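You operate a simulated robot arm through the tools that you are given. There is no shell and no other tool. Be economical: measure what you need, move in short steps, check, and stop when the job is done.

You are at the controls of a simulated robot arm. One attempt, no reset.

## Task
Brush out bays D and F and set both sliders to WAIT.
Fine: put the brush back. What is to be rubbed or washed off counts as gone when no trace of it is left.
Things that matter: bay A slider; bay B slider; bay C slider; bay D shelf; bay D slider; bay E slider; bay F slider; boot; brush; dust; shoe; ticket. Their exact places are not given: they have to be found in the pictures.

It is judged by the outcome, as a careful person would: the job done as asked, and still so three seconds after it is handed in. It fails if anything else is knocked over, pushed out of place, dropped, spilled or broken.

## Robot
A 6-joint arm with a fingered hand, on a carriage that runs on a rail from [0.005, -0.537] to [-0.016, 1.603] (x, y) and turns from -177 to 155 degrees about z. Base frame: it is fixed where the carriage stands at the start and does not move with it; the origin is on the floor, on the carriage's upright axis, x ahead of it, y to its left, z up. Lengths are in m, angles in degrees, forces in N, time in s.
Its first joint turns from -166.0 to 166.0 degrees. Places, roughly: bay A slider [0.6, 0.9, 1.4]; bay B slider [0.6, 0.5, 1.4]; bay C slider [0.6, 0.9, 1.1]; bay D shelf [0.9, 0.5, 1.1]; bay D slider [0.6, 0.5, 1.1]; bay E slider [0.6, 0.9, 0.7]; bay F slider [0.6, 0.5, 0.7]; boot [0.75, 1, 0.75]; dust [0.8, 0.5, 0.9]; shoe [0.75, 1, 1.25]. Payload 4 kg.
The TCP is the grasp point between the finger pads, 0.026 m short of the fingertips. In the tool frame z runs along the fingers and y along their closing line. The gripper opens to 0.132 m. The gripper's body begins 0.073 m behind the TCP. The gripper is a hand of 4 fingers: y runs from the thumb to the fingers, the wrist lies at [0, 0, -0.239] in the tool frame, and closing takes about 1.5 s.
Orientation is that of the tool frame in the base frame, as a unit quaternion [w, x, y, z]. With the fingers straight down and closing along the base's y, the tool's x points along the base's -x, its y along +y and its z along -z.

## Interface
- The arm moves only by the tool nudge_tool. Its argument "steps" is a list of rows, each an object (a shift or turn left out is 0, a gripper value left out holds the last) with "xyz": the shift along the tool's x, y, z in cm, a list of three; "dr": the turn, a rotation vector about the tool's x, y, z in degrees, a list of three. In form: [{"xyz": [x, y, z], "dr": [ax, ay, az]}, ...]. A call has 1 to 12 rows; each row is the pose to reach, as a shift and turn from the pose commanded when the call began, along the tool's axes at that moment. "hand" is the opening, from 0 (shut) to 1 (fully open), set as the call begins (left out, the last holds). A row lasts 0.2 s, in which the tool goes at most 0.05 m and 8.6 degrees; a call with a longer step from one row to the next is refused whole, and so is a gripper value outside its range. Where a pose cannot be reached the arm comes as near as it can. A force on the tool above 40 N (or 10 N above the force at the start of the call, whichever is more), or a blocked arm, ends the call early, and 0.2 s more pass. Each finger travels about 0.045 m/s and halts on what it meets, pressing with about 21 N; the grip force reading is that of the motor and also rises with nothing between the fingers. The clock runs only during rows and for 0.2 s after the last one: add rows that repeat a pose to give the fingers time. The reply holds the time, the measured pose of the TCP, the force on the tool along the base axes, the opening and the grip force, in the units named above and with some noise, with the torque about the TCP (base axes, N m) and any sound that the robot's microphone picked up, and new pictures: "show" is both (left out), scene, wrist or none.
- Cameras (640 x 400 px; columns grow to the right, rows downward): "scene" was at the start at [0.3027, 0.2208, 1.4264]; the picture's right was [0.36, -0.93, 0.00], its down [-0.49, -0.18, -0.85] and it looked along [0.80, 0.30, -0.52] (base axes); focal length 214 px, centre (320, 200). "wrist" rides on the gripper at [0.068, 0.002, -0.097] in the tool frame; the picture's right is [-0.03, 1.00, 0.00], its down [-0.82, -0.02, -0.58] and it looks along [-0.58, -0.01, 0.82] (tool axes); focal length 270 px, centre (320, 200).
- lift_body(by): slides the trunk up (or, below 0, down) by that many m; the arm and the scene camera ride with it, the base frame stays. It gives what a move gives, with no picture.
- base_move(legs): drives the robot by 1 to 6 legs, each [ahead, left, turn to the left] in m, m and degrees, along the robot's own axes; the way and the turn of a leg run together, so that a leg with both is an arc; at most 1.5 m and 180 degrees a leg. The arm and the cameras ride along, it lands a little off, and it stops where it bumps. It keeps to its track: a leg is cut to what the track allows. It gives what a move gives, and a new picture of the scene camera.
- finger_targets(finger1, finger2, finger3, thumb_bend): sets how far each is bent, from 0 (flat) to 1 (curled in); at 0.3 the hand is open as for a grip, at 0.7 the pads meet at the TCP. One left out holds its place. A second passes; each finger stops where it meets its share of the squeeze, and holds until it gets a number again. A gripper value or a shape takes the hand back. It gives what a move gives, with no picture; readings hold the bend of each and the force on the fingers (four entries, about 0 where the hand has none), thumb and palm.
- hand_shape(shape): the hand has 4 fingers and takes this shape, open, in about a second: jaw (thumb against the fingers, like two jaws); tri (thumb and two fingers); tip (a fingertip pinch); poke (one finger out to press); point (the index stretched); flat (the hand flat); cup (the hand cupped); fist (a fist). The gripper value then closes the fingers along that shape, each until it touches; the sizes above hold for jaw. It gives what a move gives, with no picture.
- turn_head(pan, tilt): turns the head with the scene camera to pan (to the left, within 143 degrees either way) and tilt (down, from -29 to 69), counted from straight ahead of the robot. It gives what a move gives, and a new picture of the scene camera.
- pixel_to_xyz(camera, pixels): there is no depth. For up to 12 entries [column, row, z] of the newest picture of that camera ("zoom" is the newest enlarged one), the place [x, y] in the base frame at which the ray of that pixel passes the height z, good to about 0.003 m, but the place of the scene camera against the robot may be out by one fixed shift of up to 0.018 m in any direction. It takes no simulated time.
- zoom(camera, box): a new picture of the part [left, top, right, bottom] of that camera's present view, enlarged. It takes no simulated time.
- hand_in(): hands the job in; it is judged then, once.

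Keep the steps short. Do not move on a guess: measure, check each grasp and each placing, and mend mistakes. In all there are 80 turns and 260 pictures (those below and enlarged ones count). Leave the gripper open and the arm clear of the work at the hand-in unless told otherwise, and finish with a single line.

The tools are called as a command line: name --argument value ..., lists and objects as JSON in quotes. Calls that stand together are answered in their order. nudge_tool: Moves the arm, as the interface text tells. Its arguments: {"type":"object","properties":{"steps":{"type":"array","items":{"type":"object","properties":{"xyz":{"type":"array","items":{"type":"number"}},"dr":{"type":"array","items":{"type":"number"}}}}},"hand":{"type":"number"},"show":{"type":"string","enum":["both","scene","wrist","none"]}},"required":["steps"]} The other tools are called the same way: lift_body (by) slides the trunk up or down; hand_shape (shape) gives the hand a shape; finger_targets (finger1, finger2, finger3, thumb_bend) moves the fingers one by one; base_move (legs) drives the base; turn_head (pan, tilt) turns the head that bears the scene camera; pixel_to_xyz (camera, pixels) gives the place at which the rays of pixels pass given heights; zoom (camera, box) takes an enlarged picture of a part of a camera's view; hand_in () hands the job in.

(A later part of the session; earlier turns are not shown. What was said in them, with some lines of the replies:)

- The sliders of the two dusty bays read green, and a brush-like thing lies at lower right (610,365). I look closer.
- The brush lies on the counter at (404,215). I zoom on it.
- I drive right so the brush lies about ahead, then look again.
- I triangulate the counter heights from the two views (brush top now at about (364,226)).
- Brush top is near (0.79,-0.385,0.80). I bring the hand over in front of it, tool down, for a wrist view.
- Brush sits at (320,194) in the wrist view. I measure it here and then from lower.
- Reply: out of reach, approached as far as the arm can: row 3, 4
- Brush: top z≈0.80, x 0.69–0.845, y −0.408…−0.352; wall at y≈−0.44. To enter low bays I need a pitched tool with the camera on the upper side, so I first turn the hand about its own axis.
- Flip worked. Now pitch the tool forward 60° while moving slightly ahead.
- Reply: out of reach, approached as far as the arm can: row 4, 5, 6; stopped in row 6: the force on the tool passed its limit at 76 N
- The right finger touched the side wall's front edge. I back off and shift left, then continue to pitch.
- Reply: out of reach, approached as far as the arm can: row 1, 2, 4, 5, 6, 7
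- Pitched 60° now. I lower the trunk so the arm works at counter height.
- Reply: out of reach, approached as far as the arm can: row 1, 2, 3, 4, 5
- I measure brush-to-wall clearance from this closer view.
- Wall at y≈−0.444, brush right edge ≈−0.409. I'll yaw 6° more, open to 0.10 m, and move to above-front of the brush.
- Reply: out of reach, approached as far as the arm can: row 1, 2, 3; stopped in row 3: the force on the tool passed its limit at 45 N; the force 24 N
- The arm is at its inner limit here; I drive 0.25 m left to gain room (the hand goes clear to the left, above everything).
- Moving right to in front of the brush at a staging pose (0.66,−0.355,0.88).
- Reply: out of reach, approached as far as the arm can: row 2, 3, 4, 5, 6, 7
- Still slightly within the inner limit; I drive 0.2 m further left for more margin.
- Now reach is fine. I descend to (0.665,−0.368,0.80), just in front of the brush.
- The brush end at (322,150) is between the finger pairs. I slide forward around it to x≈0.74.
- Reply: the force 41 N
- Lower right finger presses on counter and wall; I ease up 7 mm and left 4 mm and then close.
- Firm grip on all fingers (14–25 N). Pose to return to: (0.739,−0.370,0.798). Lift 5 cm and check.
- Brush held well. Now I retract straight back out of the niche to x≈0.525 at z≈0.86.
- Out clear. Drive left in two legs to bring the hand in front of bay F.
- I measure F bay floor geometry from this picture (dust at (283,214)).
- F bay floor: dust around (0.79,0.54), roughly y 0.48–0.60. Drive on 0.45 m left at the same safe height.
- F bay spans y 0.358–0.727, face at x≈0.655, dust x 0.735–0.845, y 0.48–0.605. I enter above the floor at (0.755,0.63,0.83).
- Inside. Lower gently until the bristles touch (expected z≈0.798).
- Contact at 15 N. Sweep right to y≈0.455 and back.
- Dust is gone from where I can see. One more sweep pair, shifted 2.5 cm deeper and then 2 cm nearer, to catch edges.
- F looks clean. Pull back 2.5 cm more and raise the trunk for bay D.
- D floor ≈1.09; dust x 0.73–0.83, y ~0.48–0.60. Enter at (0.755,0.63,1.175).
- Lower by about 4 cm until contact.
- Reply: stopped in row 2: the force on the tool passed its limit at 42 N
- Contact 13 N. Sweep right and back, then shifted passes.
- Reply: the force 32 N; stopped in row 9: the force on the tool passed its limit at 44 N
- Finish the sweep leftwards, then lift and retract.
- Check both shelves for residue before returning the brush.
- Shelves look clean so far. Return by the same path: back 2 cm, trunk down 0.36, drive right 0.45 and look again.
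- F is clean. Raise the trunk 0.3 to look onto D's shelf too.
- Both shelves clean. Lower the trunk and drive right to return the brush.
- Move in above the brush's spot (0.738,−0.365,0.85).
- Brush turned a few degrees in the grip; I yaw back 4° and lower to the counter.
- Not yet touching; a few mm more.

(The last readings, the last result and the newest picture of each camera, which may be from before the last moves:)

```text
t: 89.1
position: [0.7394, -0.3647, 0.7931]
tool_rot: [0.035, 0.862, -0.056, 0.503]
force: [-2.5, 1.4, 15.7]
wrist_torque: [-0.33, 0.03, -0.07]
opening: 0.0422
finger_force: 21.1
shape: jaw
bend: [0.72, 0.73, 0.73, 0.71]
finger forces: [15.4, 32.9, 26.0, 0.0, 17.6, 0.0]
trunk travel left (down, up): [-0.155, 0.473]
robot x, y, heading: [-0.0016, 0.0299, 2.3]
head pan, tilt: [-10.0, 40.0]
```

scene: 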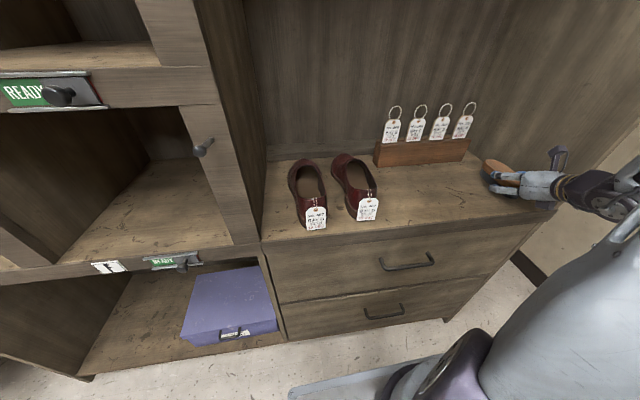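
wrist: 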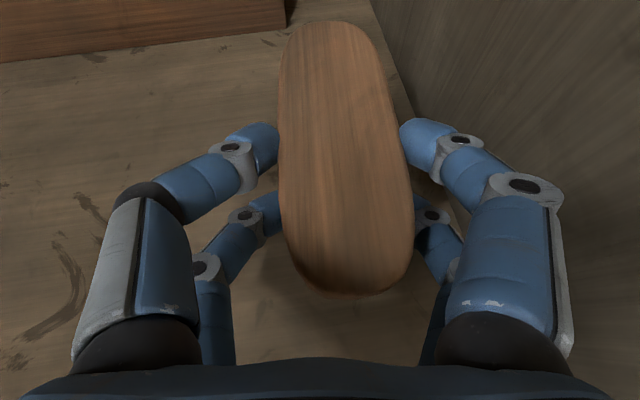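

Seated on the counter. Open the fingers to 0.09 m.

nudge_tool --steps '[{"xyz": [0.2, 0, -0.1]}, {"xyz": [0.2, 0, -0.1]}, {"xyz": [0.2, 0, -0.1]}, {"xyz": [0.2, 0, -0.1]}, {"xyz": [0.2, 0, -0.1]}, {"xyz": [0.2, 0, -0.1]}]' --hand 0.7

```text
t: 90.5
position: [0.7382, -0.3653, 0.7944]
tool_rot: [0.035, 0.863, -0.058, 0.501]
force: [3.3, -5.5, 15.8]
wrist_torque: [0.48, -0.37, -0.25]
opening: 0.0889
finger_force: 0.0
shape: jaw
bend: [0.68, 0.68, 0.72, 0.58]
finger forces: [0.1, 0.1, 15.7, 0.0, 0.0, 0.0]
trunk travel left (down, up): [-0.155, 0.473]
robot x, y, heading: [-0.0015, 0.0276, 2.5]
head pan, tilt: [-10.0, 40.0]
```

scene: 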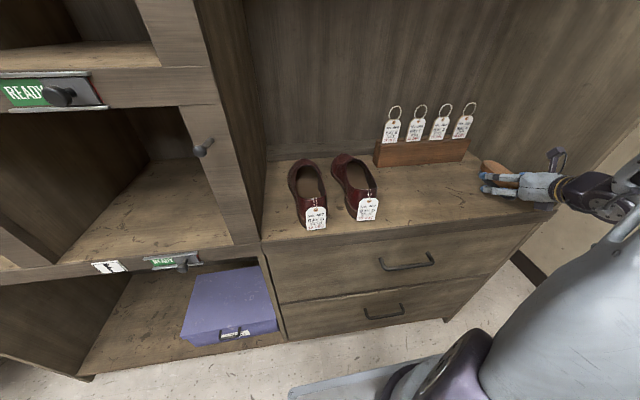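
wrist: 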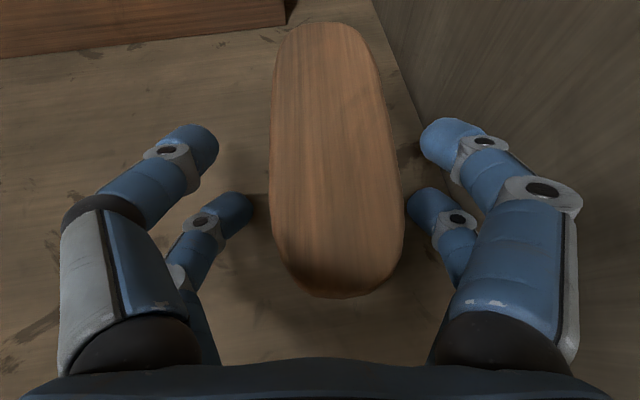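

Released. Raise 7 mm, then back straight out.

nudge_tool --steps '[{"xyz": [0.6, 0, -0.35]}, {"xyz": [0.6, 0, -0.35]}, {"xyz": [-0.9, 0.4, -2.9]}, {"xyz": [-2.4, 0.8, -5.5]}, {"xyz": [-3.9, 1.2, -8.2]}, {"xyz": [-4.9, 1.5, -10]}, {"xyz": [-5, 1.8, -13]}, {"xyz": [-5, 1.8, -13]}]'

```text
t: 92.3
position: [0.5974, -0.3638, 0.8121]
tool_rot: [0.034, 0.863, -0.057, 0.501]
force: [0.2, -0.3, 0.6]
wrist_torque: [-0.01, 0.01, 0.0]
opening: 0.092
finger_force: 0.1
shape: jaw
bend: [0.68, 0.68, 0.68, 0.58]
finger forces: [0.0, 0.0, 0.0, 0.1, 0.0, 0.1]
trunk travel left (down, up): [-0.155, 0.473]
robot x, y, heading: [0.0031, 0.0289, 2.5]
head pan, tilt: [-10.0, 40.0]
```

scene: 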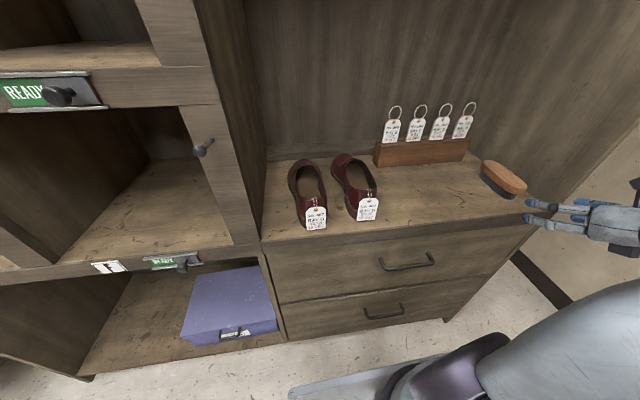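
wrist: 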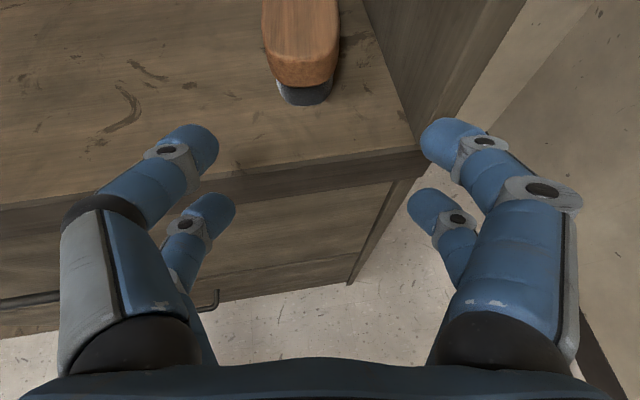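

Brush is back on its spot. Now close the fingers to make a blunt pusher, back off, and drive left to the F slider.

nudge_tool --steps '[{"xyz": [0, 0.4, -3.8]}, {"xyz": [0, 0.9, -7.6]}, {"xyz": [0, 0.9, -7.6]}, {"xyz": [0, 0.9, -7.6]}, {"xyz": [0, 0.9, -7.6]}, {"xyz": [0, 0.9, -7.6]}, {"xyz": [0, 0.9, -7.6]}, {"xyz": [0, 0.9, -7.6]}]' --hand 0.0 --show "wrist"

zoom --camera "scene" --box '[360, 80, 560, 240]'

pixel_to_xyz --camera "scene" --pixels '[[500, 175, 0.8], [186, 264, 0.72], [62, 96, 1.06]]'

base_move --legs '[[0, 0, -2.4], [0, 0.72, 0]]'

```text
t: 94.1
position: [0.5309, -0.3634, 0.8526]
tool_rot: [0.034, 0.863, -0.057, 0.501]
force: [0.1, -0.1, 0.1]
wrist_torque: [0.01, -0.02, -0.01]
opening: 0.0
finger_force: 20.4
shape: jaw
bend: [0.62, 0.62, 0.62, 0.7]
finger forces: [0.1, 0.0, 0.0, 0.0, 0.0, 0.0]
trunk travel left (down, up): [-0.155, 0.473]
robot x, y, heading: [-0.0031, 0.0279, 2.4]
head pan, tilt: [-10.0, 40.0]
```

wrist: 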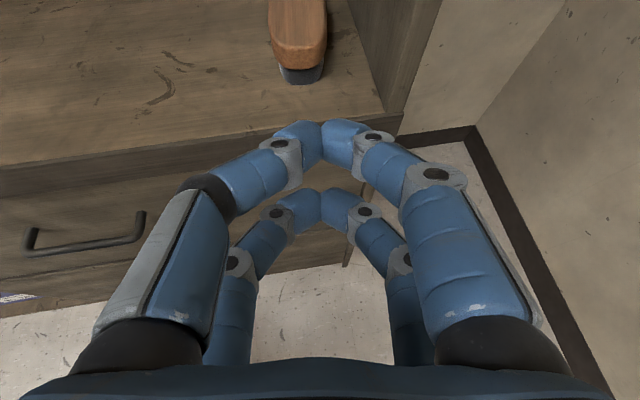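

```text
2.50 times, centred on (460, 160) of scene
```

zoom: 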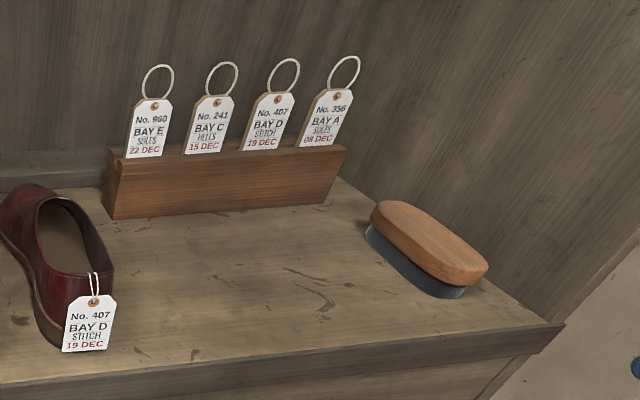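

```text
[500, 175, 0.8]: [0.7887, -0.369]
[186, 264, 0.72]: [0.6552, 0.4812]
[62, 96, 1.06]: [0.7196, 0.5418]
```

```text
t: 98.5
position: [0.5055, 0.3575, 0.8524]
tool_rot: [0.045, 0.861, -0.076, 0.501]
force: [-0.4, -0.3, 0.2]
wrist_torque: [0.05, 0.0, -0.02]
opening: 0.0
finger_force: 20.9
shape: jaw
bend: [0.62, 0.62, 0.62, 0.7]
finger forces: [0.0, 0.1, 0.1, 0.0, 0.0, 0.1]
trunk travel left (down, up): [-0.155, 0.473]
robot x, y, heading: [-0.0058, 0.7712, 0.1]
head pan, tilt: [-10.0, 40.0]
```

scene: 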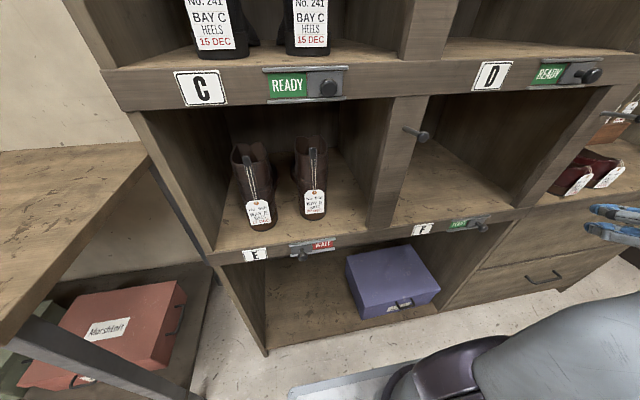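

Measure the F knob (≈(483,225)) and take a wrist view.

zoom --camera "scene" --box '[400, 190, 540, 280]'

pixel_to_xyz --camera "scene" --pixels '[[483, 226, 0.7], [483, 226, 0.72], [483, 226, 0.74], [592, 75, 1.06], [592, 75, 1.08], [447, 226, 0.72]]'

nudge_tool --steps '[{}]' --show "wrist"

```text
4.44 times, centred on (470, 235) of scene
```

zoom: 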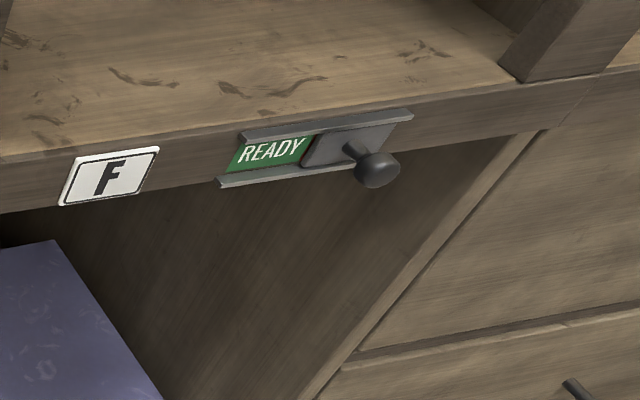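

```text
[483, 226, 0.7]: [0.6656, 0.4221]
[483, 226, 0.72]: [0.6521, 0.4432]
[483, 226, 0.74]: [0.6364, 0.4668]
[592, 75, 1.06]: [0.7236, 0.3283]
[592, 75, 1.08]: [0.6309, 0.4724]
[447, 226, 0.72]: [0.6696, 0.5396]
```

```text
t: 98.9
position: [0.5054, 0.3564, 0.8523]
tool_rot: [0.045, 0.861, -0.076, 0.501]
force: [0.1, 0.3, 0.7]
wrist_torque: [0.0, 0.0, 0.04]
opening: 0.0001
finger_force: 21.2
shape: jaw
bend: [0.62, 0.62, 0.62, 0.7]
finger forces: [0.0, 0.0, 0.0, 0.1, 0.1, 0.1]
trunk travel left (down, up): [-0.155, 0.473]
robot x, y, heading: [-0.0112, 0.7729, 0.0]
head pan, tilt: [-10.0, 40.0]
```

wrist: 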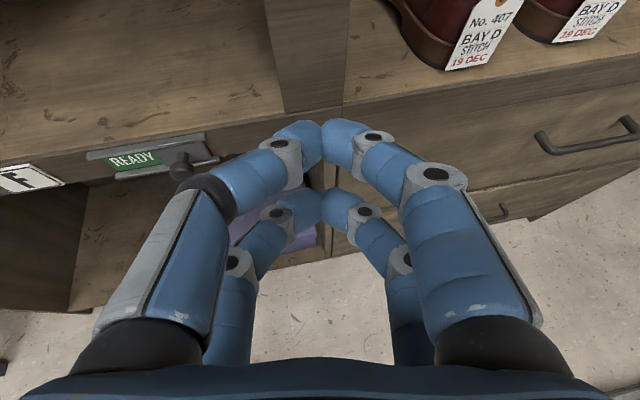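

zoom --camera "wrist" --box '[70, 110, 240, 216]'

pixel_to_xyz --camera "wrist" --pixels '[[181, 167, 0.7], [181, 167, 0.72], [181, 167, 0.74], [90, 155, 0.73], [205, 135, 0.73], [163, 143, 0.73], [118, 178, 0.71], [219, 162, 0.71]]'

```text
3.76 times, centred on (155, 163) of wrist
```

zoom: 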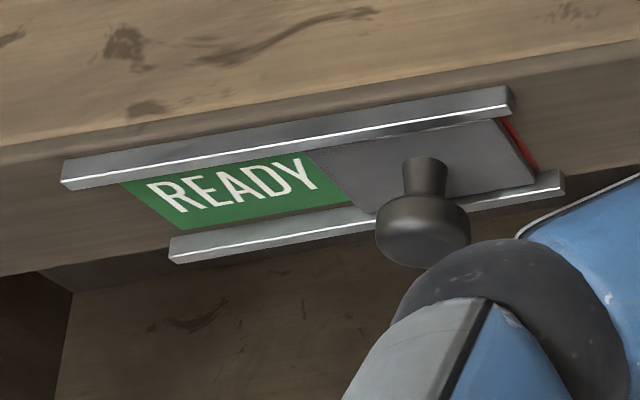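

```text
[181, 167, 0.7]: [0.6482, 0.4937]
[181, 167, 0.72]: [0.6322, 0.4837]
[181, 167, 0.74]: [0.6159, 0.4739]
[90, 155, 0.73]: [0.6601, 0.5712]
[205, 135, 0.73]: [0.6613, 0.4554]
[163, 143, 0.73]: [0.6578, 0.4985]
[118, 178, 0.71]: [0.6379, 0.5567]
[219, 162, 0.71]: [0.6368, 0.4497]
```

F knob at about (0.625,0.48,0.715); travel is leftwards about 5–6 cm. Bring the closed fingertips to its right side, slightly in front.

nudge_tool --steps '[{"xyz": [-2.4, -1.4, 3.1]}, {"xyz": [-4.9, -2.8, 6.3]}, {"xyz": [-7.3, -4.2, 9.4]}, {"xyz": [-9.8, -5.5, 12.6]}, {"xyz": [-9.8, -5.5, 12.6]}]'

```text
t: 100.1
position: [0.5732, 0.4017, 0.7048]
tool_rot: [0.045, 0.861, -0.076, 0.5]
force: [0.7, -0.3, -1.1]
wrist_torque: [0.02, 0.0, 0.02]
opening: 0.0
finger_force: 21.3
shape: jaw
bend: [0.62, 0.62, 0.62, 0.7]
finger forces: [0.1, 0.1, 0.1, 0.0, 0.0, 0.0]
trunk travel left (down, up): [-0.155, 0.473]
robot x, y, heading: [-0.0085, 0.7703, -0.1]
head pan, tilt: [-10.0, 40.0]
```

scene: 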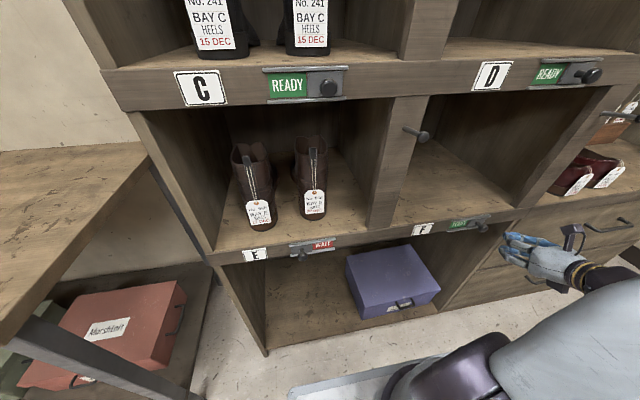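
wrist: 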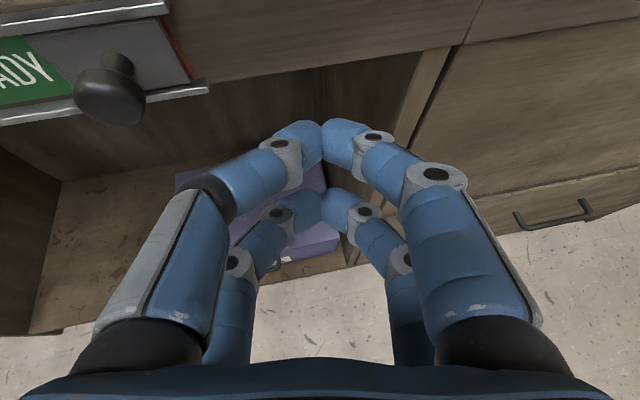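

pixel_to_xyz --camera "wrist" --pixels '[[110, 95, 0.7], [110, 95, 0.72], [110, 95, 0.74], [143, 95, 0.72], [72, 95, 0.72], [210, 88, 0.7], [322, 135, 0.7], [322, 135, 0.72]]'

```text
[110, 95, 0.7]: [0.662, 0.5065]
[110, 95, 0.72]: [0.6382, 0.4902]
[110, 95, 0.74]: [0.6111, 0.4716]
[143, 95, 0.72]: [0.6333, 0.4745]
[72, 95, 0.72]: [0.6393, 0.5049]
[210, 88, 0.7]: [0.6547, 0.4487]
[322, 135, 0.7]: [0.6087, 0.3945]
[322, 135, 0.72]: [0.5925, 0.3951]
```

Knob refined to (0.620,0.476,0.735). Raise/advance the tips to its height, then push left in small steps.

nudge_tool --steps '[{"xyz": [1.6, -0.2, 0.6]}, {"xyz": [3.3, -0.5, 1.2]}, {"xyz": [3.3, -0.5, 1.2]}]' --show "wrist"

```text
t: 100.9
position: [0.6034, 0.4019, 0.7274]
tool_rot: [0.045, 0.861, -0.076, 0.5]
force: [-0.6, 0.1, -0.5]
wrist_torque: [0.01, -0.04, -0.01]
opening: 0.0
finger_force: 21.0
shape: jaw
bend: [0.62, 0.62, 0.62, 0.7]
finger forces: [0.0, 0.0, 0.0, 0.1, 0.0, 0.0]
trunk travel left (down, up): [-0.155, 0.473]
robot x, y, heading: [-0.0088, 0.7722, -0.0]
head pan, tilt: [-10.0, 40.0]
```

wrist: 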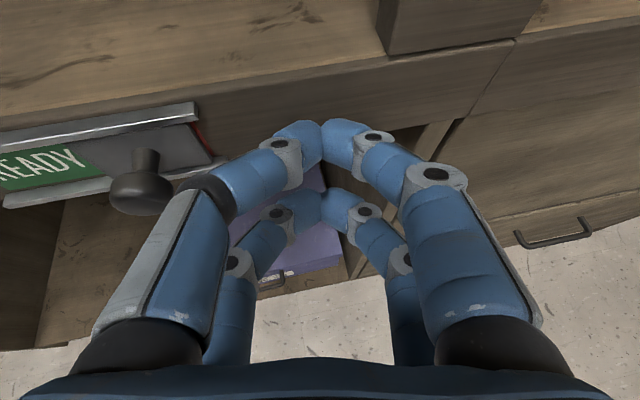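

The knob is at row 190 while the tips are at row 135; shift back/down slightly so the tips meet it, then push left.

nudge_tool --steps '[{"xyz": [-1.15, 0.2, -0.8]}, {"xyz": [-1.3, -1.3, -1.0]}, {"xyz": [-1.4, -2.8, -1.25]}, {"xyz": [-1.5, -3.8, -1.4]}, {"xyz": [-1.5, -3.8, -1.4]}]' --show "wrist"

```text
t: 102.1
position: [0.5917, 0.4368, 0.72]
tool_rot: [0.045, 0.862, -0.076, 0.5]
force: [-0.9, 0.0, -0.1]
wrist_torque: [-0.01, -0.01, 0.0]
opening: 0.0001
finger_force: 20.6
shape: jaw
bend: [0.62, 0.62, 0.62, 0.7]
finger forces: [0.0, 0.1, 0.0, 0.0, 0.0, 0.0]
out of reach, approached as far as the arm can: row 4, 5
trunk travel left (down, up): [-0.155, 0.473]
robot x, y, heading: [-0.0071, 0.7718, -0.1]
head pan, tilt: [-10.0, 40.0]
```

wrist: 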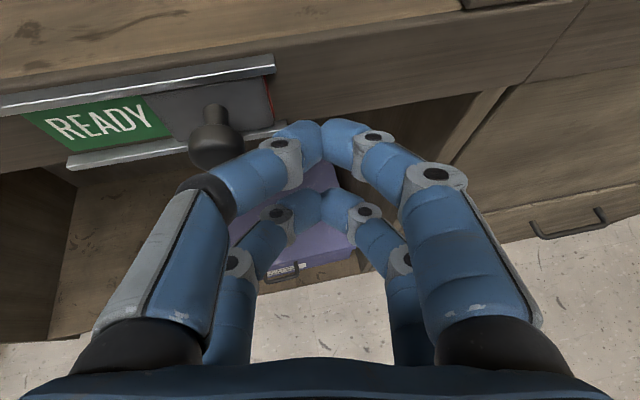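

The arm's inner limit stops it here. Raise the hand, shift it right, drive the base left the same amount, and come back with more room.

nudge_tool --steps '[{"xyz": [3.5, 0.5, -2.5]}, {"xyz": [7, 1, -5]}, {"xyz": [7.4, 5.5, -4.2]}, {"xyz": [7.8, 10, -3.4]}, {"xyz": [8.2, 14.5, -2.6]}, {"xyz": [8.6, 19, -1.8]}, {"xyz": [8.6, 19, -1.8]}]' --show "none"

base_move --legs '[[0, 0.17, 0]]'

nudge_tool --steps '[{}]' --show "wrist"

```text
t: 103.7
position: [0.5872, 0.2407, 0.8054]
tool_rot: [0.045, 0.861, -0.076, 0.5]
force: [-0.1, 0.0, -0.7]
wrist_torque: [-0.03, 0.04, -0.01]
opening: 0.0
finger_force: 21.4
shape: jaw
bend: [0.62, 0.62, 0.62, 0.7]
finger forces: [0.0, 0.1, 0.0, 0.0, 0.0, 0.1]
trunk travel left (down, up): [-0.155, 0.473]
robot x, y, heading: [-0.004, 0.7696, -0.2]
head pan, tilt: [-10.0, 40.0]
```

```text
t: 105.2
position: [0.5822, 0.4099, 0.8071]
tool_rot: [0.046, 0.861, -0.078, 0.5]
force: [-0.8, 0.9, -0.8]
wrist_torque: [0.0, 0.03, 0.03]
opening: 0.0
finger_force: 21.2
shape: jaw
bend: [0.62, 0.62, 0.62, 0.7]
finger forces: [0.0, 0.0, 0.0, 0.1, 0.0, 0.1]
trunk travel left (down, up): [-0.155, 0.473]
robot x, y, heading: [-0.0042, 0.9433, -0.4]
head pan, tilt: [-10.0, 40.0]
```

scene: 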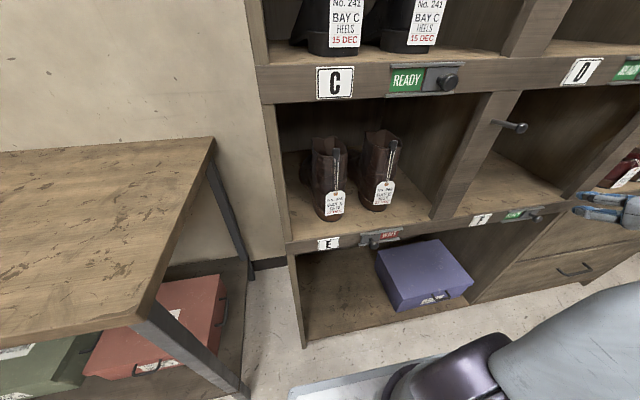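

```text
t: 105.6
position: [0.5823, 0.4091, 0.8061]
tool_rot: [0.047, 0.862, -0.079, 0.499]
force: [0.5, 0.5, -0.7]
wrist_torque: [-0.01, 0.03, -0.01]
opening: 0.0001
finger_force: 20.4
shape: jaw
bend: [0.62, 0.62, 0.62, 0.7]
finger forces: [0.0, 0.0, 0.1, 0.1, 0.1, 0.1]
trunk travel left (down, up): [-0.155, 0.473]
robot x, y, heading: [-0.012, 0.9445, -0.4]
head pan, tilt: [-10.0, 40.0]
```

wrist: 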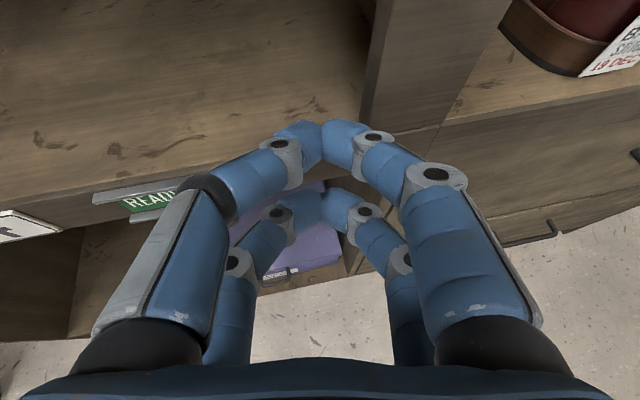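

Descend beside the knob, then push left.

nudge_tool --steps '[{"xyz": [-2.5, 0.2, 1.6]}, {"xyz": [-5, 0.4, 3.3]}, {"xyz": [-7.4, 0.6, 4.9]}, {"xyz": [-7.6, -1.9, 4.5]}, {"xyz": [-7.8, -3.9, 4.2]}, {"xyz": [-7.9, -5.3, 4.0]}, {"xyz": [-8, -6.3, 3.8]}]' --show "wrist"

```text
t: 107.2
position: [0.5855, 0.473, 0.7169]
tool_rot: [0.046, 0.861, -0.078, 0.5]
force: [0.6, 0.8, -0.5]
wrist_torque: [0.04, 0.01, -0.01]
opening: 0.0
finger_force: 21.3
shape: jaw
bend: [0.61, 0.62, 0.62, 0.7]
finger forces: [0.0, 0.1, 0.1, 0.1, 0.1, 0.0]
trunk travel left (down, up): [-0.155, 0.473]
robot x, y, heading: [-0.0078, 0.9412, -0.3]
head pan, tilt: [-10.0, 40.0]
```

wrist: 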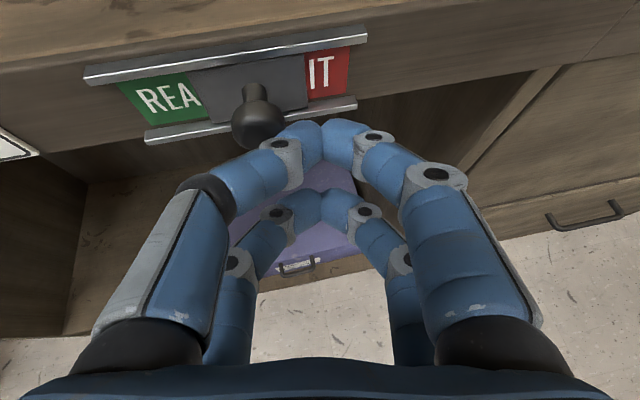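

It slides ("IT" of WAIT now shows). Continue left about 3.5 cm.

nudge_tool --steps '[{"xyz": [-0.09, -1, -0.16]}, {"xyz": [-0.18, -2, -0.31]}, {"xyz": [-0.25, -2.8, -0.44]}, {"xyz": [-0.3, -3.4, -0.53]}, {"xyz": [-0.3, -3.4, -0.53]}]' --show "wrist"

```text
t: 108.4
position: [0.5876, 0.5068, 0.7167]
tool_rot: [0.046, 0.861, -0.078, 0.5]
force: [-5.5, -8.9, -2.9]
wrist_torque: [0.11, -0.03, -0.12]
opening: 0.0
finger_force: 21.5
shape: jaw
bend: [0.61, 0.62, 0.62, 0.7]
finger forces: [0.0, 0.1, 0.1, 0.0, 0.0, 0.0]
trunk travel left (down, up): [-0.155, 0.473]
robot x, y, heading: [-0.0094, 0.9439, -0.2]
head pan, tilt: [-10.0, 40.0]
```

wrist: 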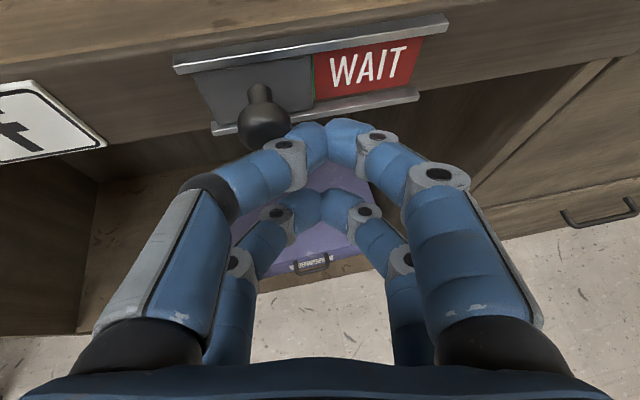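

F reads WAIT, at its stop. Back away right and outwards, then raise the trunk 0.34 for D.

nudge_tool --steps '[{"xyz": [0.18, 2, 0.3]}, {"xyz": [-1, 4.5, -1.5]}, {"xyz": [-1.5, 8, -2.4]}, {"xyz": [-1.1, 10.2, -1.9]}, {"xyz": [-1.1, 10.2, -1.9]}]' --show "none"

lift_body --by 0.34

nudge_tool --steps '[{}]'

```text
t: 109.6
position: [0.5443, 0.4086, 0.7168]
tool_rot: [0.046, 0.861, -0.078, 0.501]
force: [-0.9, 0.2, 0.1]
wrist_torque: [0.03, -0.04, -0.02]
opening: 0.0001
finger_force: 21.2
shape: jaw
bend: [0.62, 0.62, 0.62, 0.7]
finger forces: [0.1, 0.1, 0.0, 0.1, 0.0, 0.0]
trunk travel left (down, up): [-0.155, 0.473]
robot x, y, heading: [-0.0109, 0.9426, -0.3]
head pan, tilt: [-10.0, 40.0]
```

```text
t: 112.9
position: [0.5468, 0.411, 1.0581]
tool_rot: [0.046, 0.861, -0.078, 0.5]
force: [0.5, 0.2, 0.7]
wrist_torque: [0.01, -0.01, -0.01]
opening: 0.0001
finger_force: 21.4
shape: jaw
bend: [0.62, 0.62, 0.62, 0.7]
finger forces: [0.1, 0.0, 0.0, 0.0, 0.0, 0.0]
trunk travel left (down, up): [-0.495, 0.133]
robot x, y, heading: [-0.0127, 0.9438, -0.4]
head pan, tilt: [-10.0, 40.0]
```

```text
t: 113.3
position: [0.5466, 0.4111, 1.0584]
tool_rot: [0.046, 0.862, -0.078, 0.499]
force: [0.4, 0.7, 0.0]
wrist_torque: [0.01, 0.01, 0.0]
opening: 0.0
finger_force: 20.7
shape: jaw
bend: [0.62, 0.62, 0.62, 0.7]
finger forces: [0.0, 0.1, 0.0, 0.1, 0.0, 0.1]
trunk travel left (down, up): [-0.495, 0.133]
robot x, y, heading: [-0.0103, 0.9458, -0.2]
head pan, tilt: [-10.0, 40.0]
```

scene: 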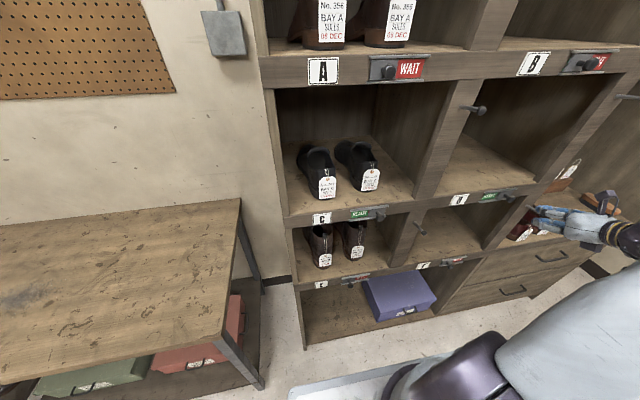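
wrist: 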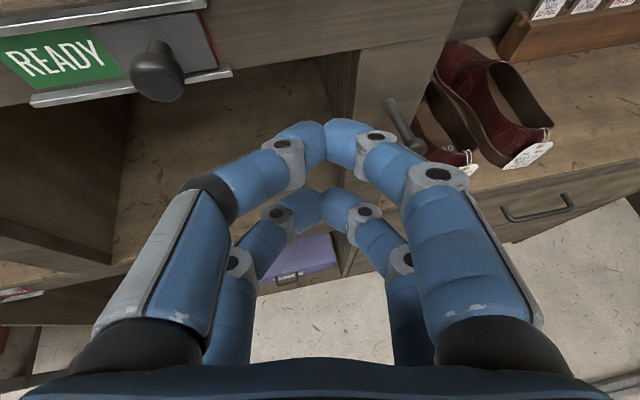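

Same relative picture as at F. Move forward 4 cm and push left in steps up to the stop.

nudge_tool --steps '[{"xyz": [0.9, -0.9, 1.6]}, {"xyz": [1.85, -1.7, 3.25]}, {"xyz": [1.7, -3.3, 3.0]}, {"xyz": [1.6, -4.8, 2.75]}, {"xyz": [1.5, -6.3, 2.5]}, {"xyz": [1.4, -7.3, 2.35]}]' --show "wrist"

```text
t: 114.7
position: [0.5876, 0.4778, 1.0579]
tool_rot: [0.047, 0.861, -0.078, 0.5]
force: [0.3, -0.3, 0.0]
wrist_torque: [0.01, 0.03, -0.04]
opening: 0.0
finger_force: 20.9
shape: jaw
bend: [0.62, 0.62, 0.62, 0.7]
finger forces: [0.0, 0.0, 0.0, 0.0, 0.0, 0.1]
trunk travel left (down, up): [-0.495, 0.133]
robot x, y, heading: [-0.0093, 0.9445, -0.5]
head pan, tilt: [-10.0, 40.0]
```

wrist: 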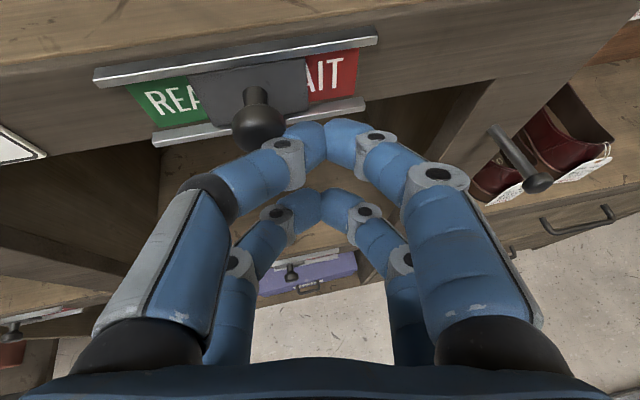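

Moving well; continue 3 cm to the stop.

nudge_tool --steps '[{"xyz": [-0.09, -1, -0.16]}, {"xyz": [-0.18, -2, -0.31]}, {"xyz": [-0.25, -2.7, -0.42]}, {"xyz": [-0.28, -3.0, -0.47]}, {"xyz": [-0.28, -3.0, -0.47]}]' --show "wrist"

```text
t: 115.9
position: [0.5876, 0.5071, 1.0582]
tool_rot: [0.046, 0.861, -0.078, 0.5]
force: [-4.8, -9.1, -1.9]
wrist_torque: [0.15, -0.02, -0.15]
opening: 0.0002
finger_force: 21.2
shape: jaw
bend: [0.61, 0.62, 0.62, 0.7]
finger forces: [0.0, 0.1, 0.0, 0.0, 0.0, 0.0]
trunk travel left (down, up): [-0.495, 0.133]
robot x, y, heading: [-0.011, 0.9441, -0.5]
head pan, tilt: [-10.0, 40.0]
```

wrist: 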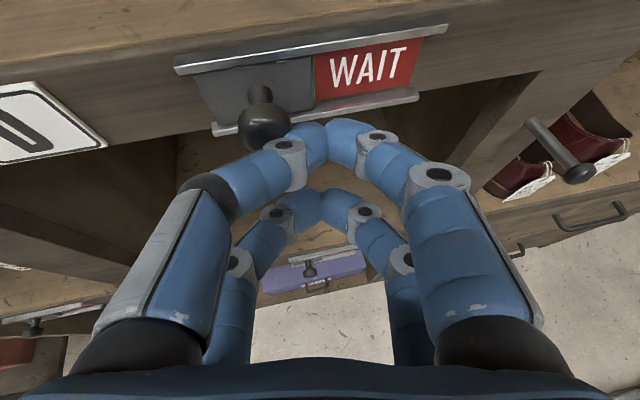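

D reads WAIT at its stop. Back away right a little, then out, and open the hand.

nudge_tool --steps '[{"xyz": [0.18, 2, 0.3]}, {"xyz": [-0.8, 3, -1.5]}, {"xyz": [-2.4, 3.5, -4.4]}, {"xyz": [-3, 3.8, -5.5]}, {"xyz": [-3, 3.8, -5.5]}]' --show "none"

nudge_tool --steps '[{}, {}, {}, {}, {}, {}, {}, {}]' --hand 1.0 --show "wrist"

base_move --legs '[[0, -0.45, 0]]'

turn_head --pan 5 --tilt 35

zoom --camera "scene" --box '[300, 60, 620, 340]'

```text
t: 117.1
position: [0.5185, 0.4809, 1.0597]
tool_rot: [0.046, 0.861, -0.078, 0.5]
force: [0.0, 0.0, -0.6]
wrist_torque: [0.03, 0.03, -0.01]
opening: 0.0001
finger_force: 21.8
shape: jaw
bend: [0.61, 0.62, 0.62, 0.7]
finger forces: [0.0, 0.0, 0.1, 0.1, 0.1, 0.0]
trunk travel left (down, up): [-0.495, 0.133]
robot x, y, heading: [-0.0112, 0.9417, -0.5]
head pan, tilt: [-10.0, 40.0]
```

```text
t: 118.9
position: [0.5182, 0.4815, 1.0605]
tool_rot: [0.045, 0.862, -0.077, 0.5]
force: [0.3, -0.3, -0.9]
wrist_torque: [-0.02, -0.03, -0.05]
opening: 0.1319
finger_force: 0.1
shape: jaw
bend: [0.3, 0.3, 0.3, 0.3]
finger forces: [0.1, 0.0, 0.0, 0.1, 0.0, 0.0]
trunk travel left (down, up): [-0.495, 0.133]
robot x, y, heading: [-0.0082, 0.9429, -0.6]
head pan, tilt: [-10.0, 40.0]
```

wrist: 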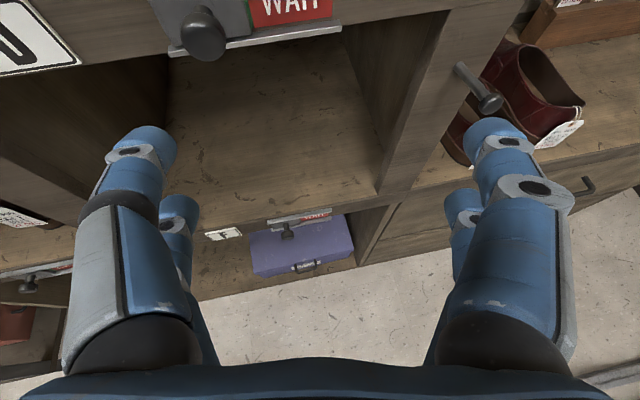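

```text
t: 121.6
position: [0.5215, 0.0344, 1.0592]
tool_rot: [0.046, 0.861, -0.079, 0.5]
force: [-0.2, 0.3, 0.3]
wrist_torque: [0.02, 0.0, 0.0]
opening: 0.1322
finger_force: 0.0
shape: jaw
bend: [0.3, 0.3, 0.3, 0.3]
finger forces: [0.1, 0.1, 0.0, 0.1, 0.0, 0.0]
trunk travel left (down, up): [-0.495, 0.133]
robot x, y, heading: [-0.0049, 0.4964, -0.7]
head pan, tilt: [-10.0, 40.0]
```

scene: 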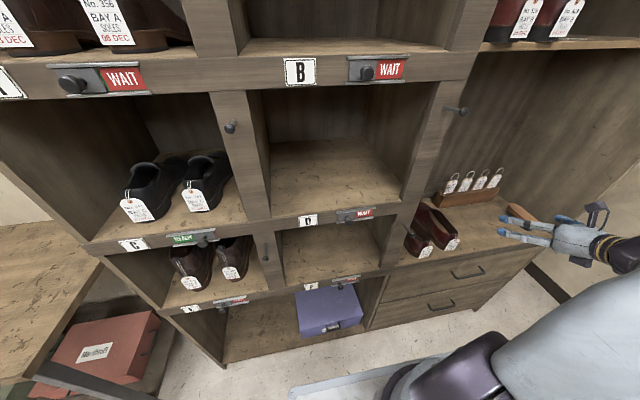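

```text
t: 122.4
position: [0.5221, 0.0348, 1.0591]
tool_rot: [0.046, 0.861, -0.079, 0.5]
force: [0.0, 0.3, -0.7]
wrist_torque: [-0.01, -0.03, 0.03]
opening: 0.132
finger_force: 0.0
shape: jaw
bend: [0.3, 0.3, 0.3, 0.3]
finger forces: [0.0, 0.1, 0.1, 0.0, 0.0, 0.0]
trunk travel left (down, up): [-0.495, 0.133]
robot x, y, heading: [-0.0031, 0.4966, -0.5]
head pan, tilt: [5.0, 35.0]
```

scene: 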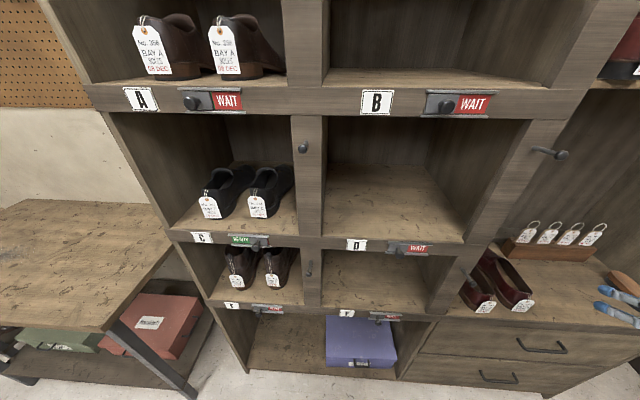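

```text
1.43 times, centred on (460, 200) of scene
```

zoom: 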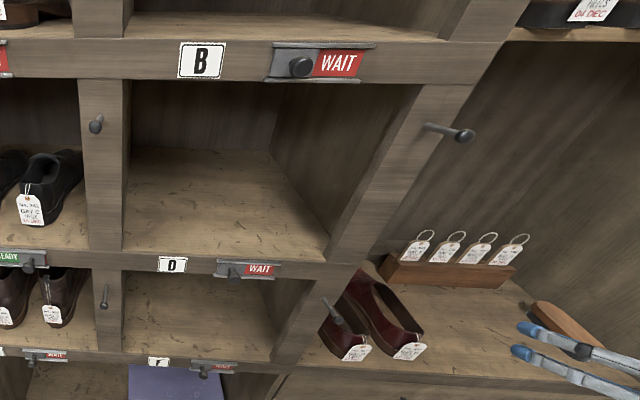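

Everything reads as wanted; one last close look at both shelves for traces.

zoom --camera "scene" --box '[315, 140, 475, 260]'

zoom --camera "scene" --box '[310, 240, 440, 330]'

```text
3.33 times, centred on (395, 200) of scene
```

zoom: 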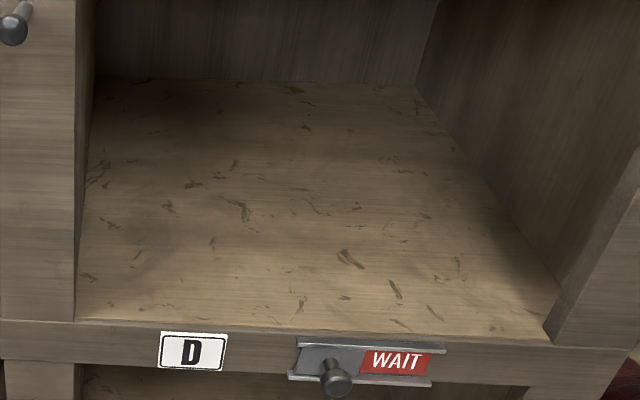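

```text
4.44 times, centred on (375, 285) of scene
```

zoom: 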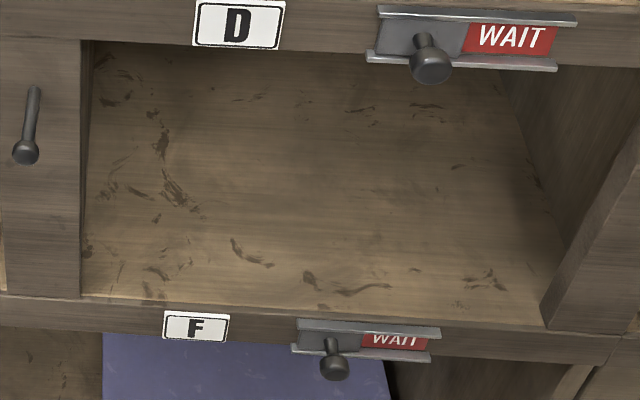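

Both shelves are clean, both sliders read WAIT, the brush is back, and the hand is open and clear. Handing in.

hand_in

```text
The job is handed in.
```

Bays D and F are brushed clean, both their sliders are set to WAIT, and the brush is back in its place.
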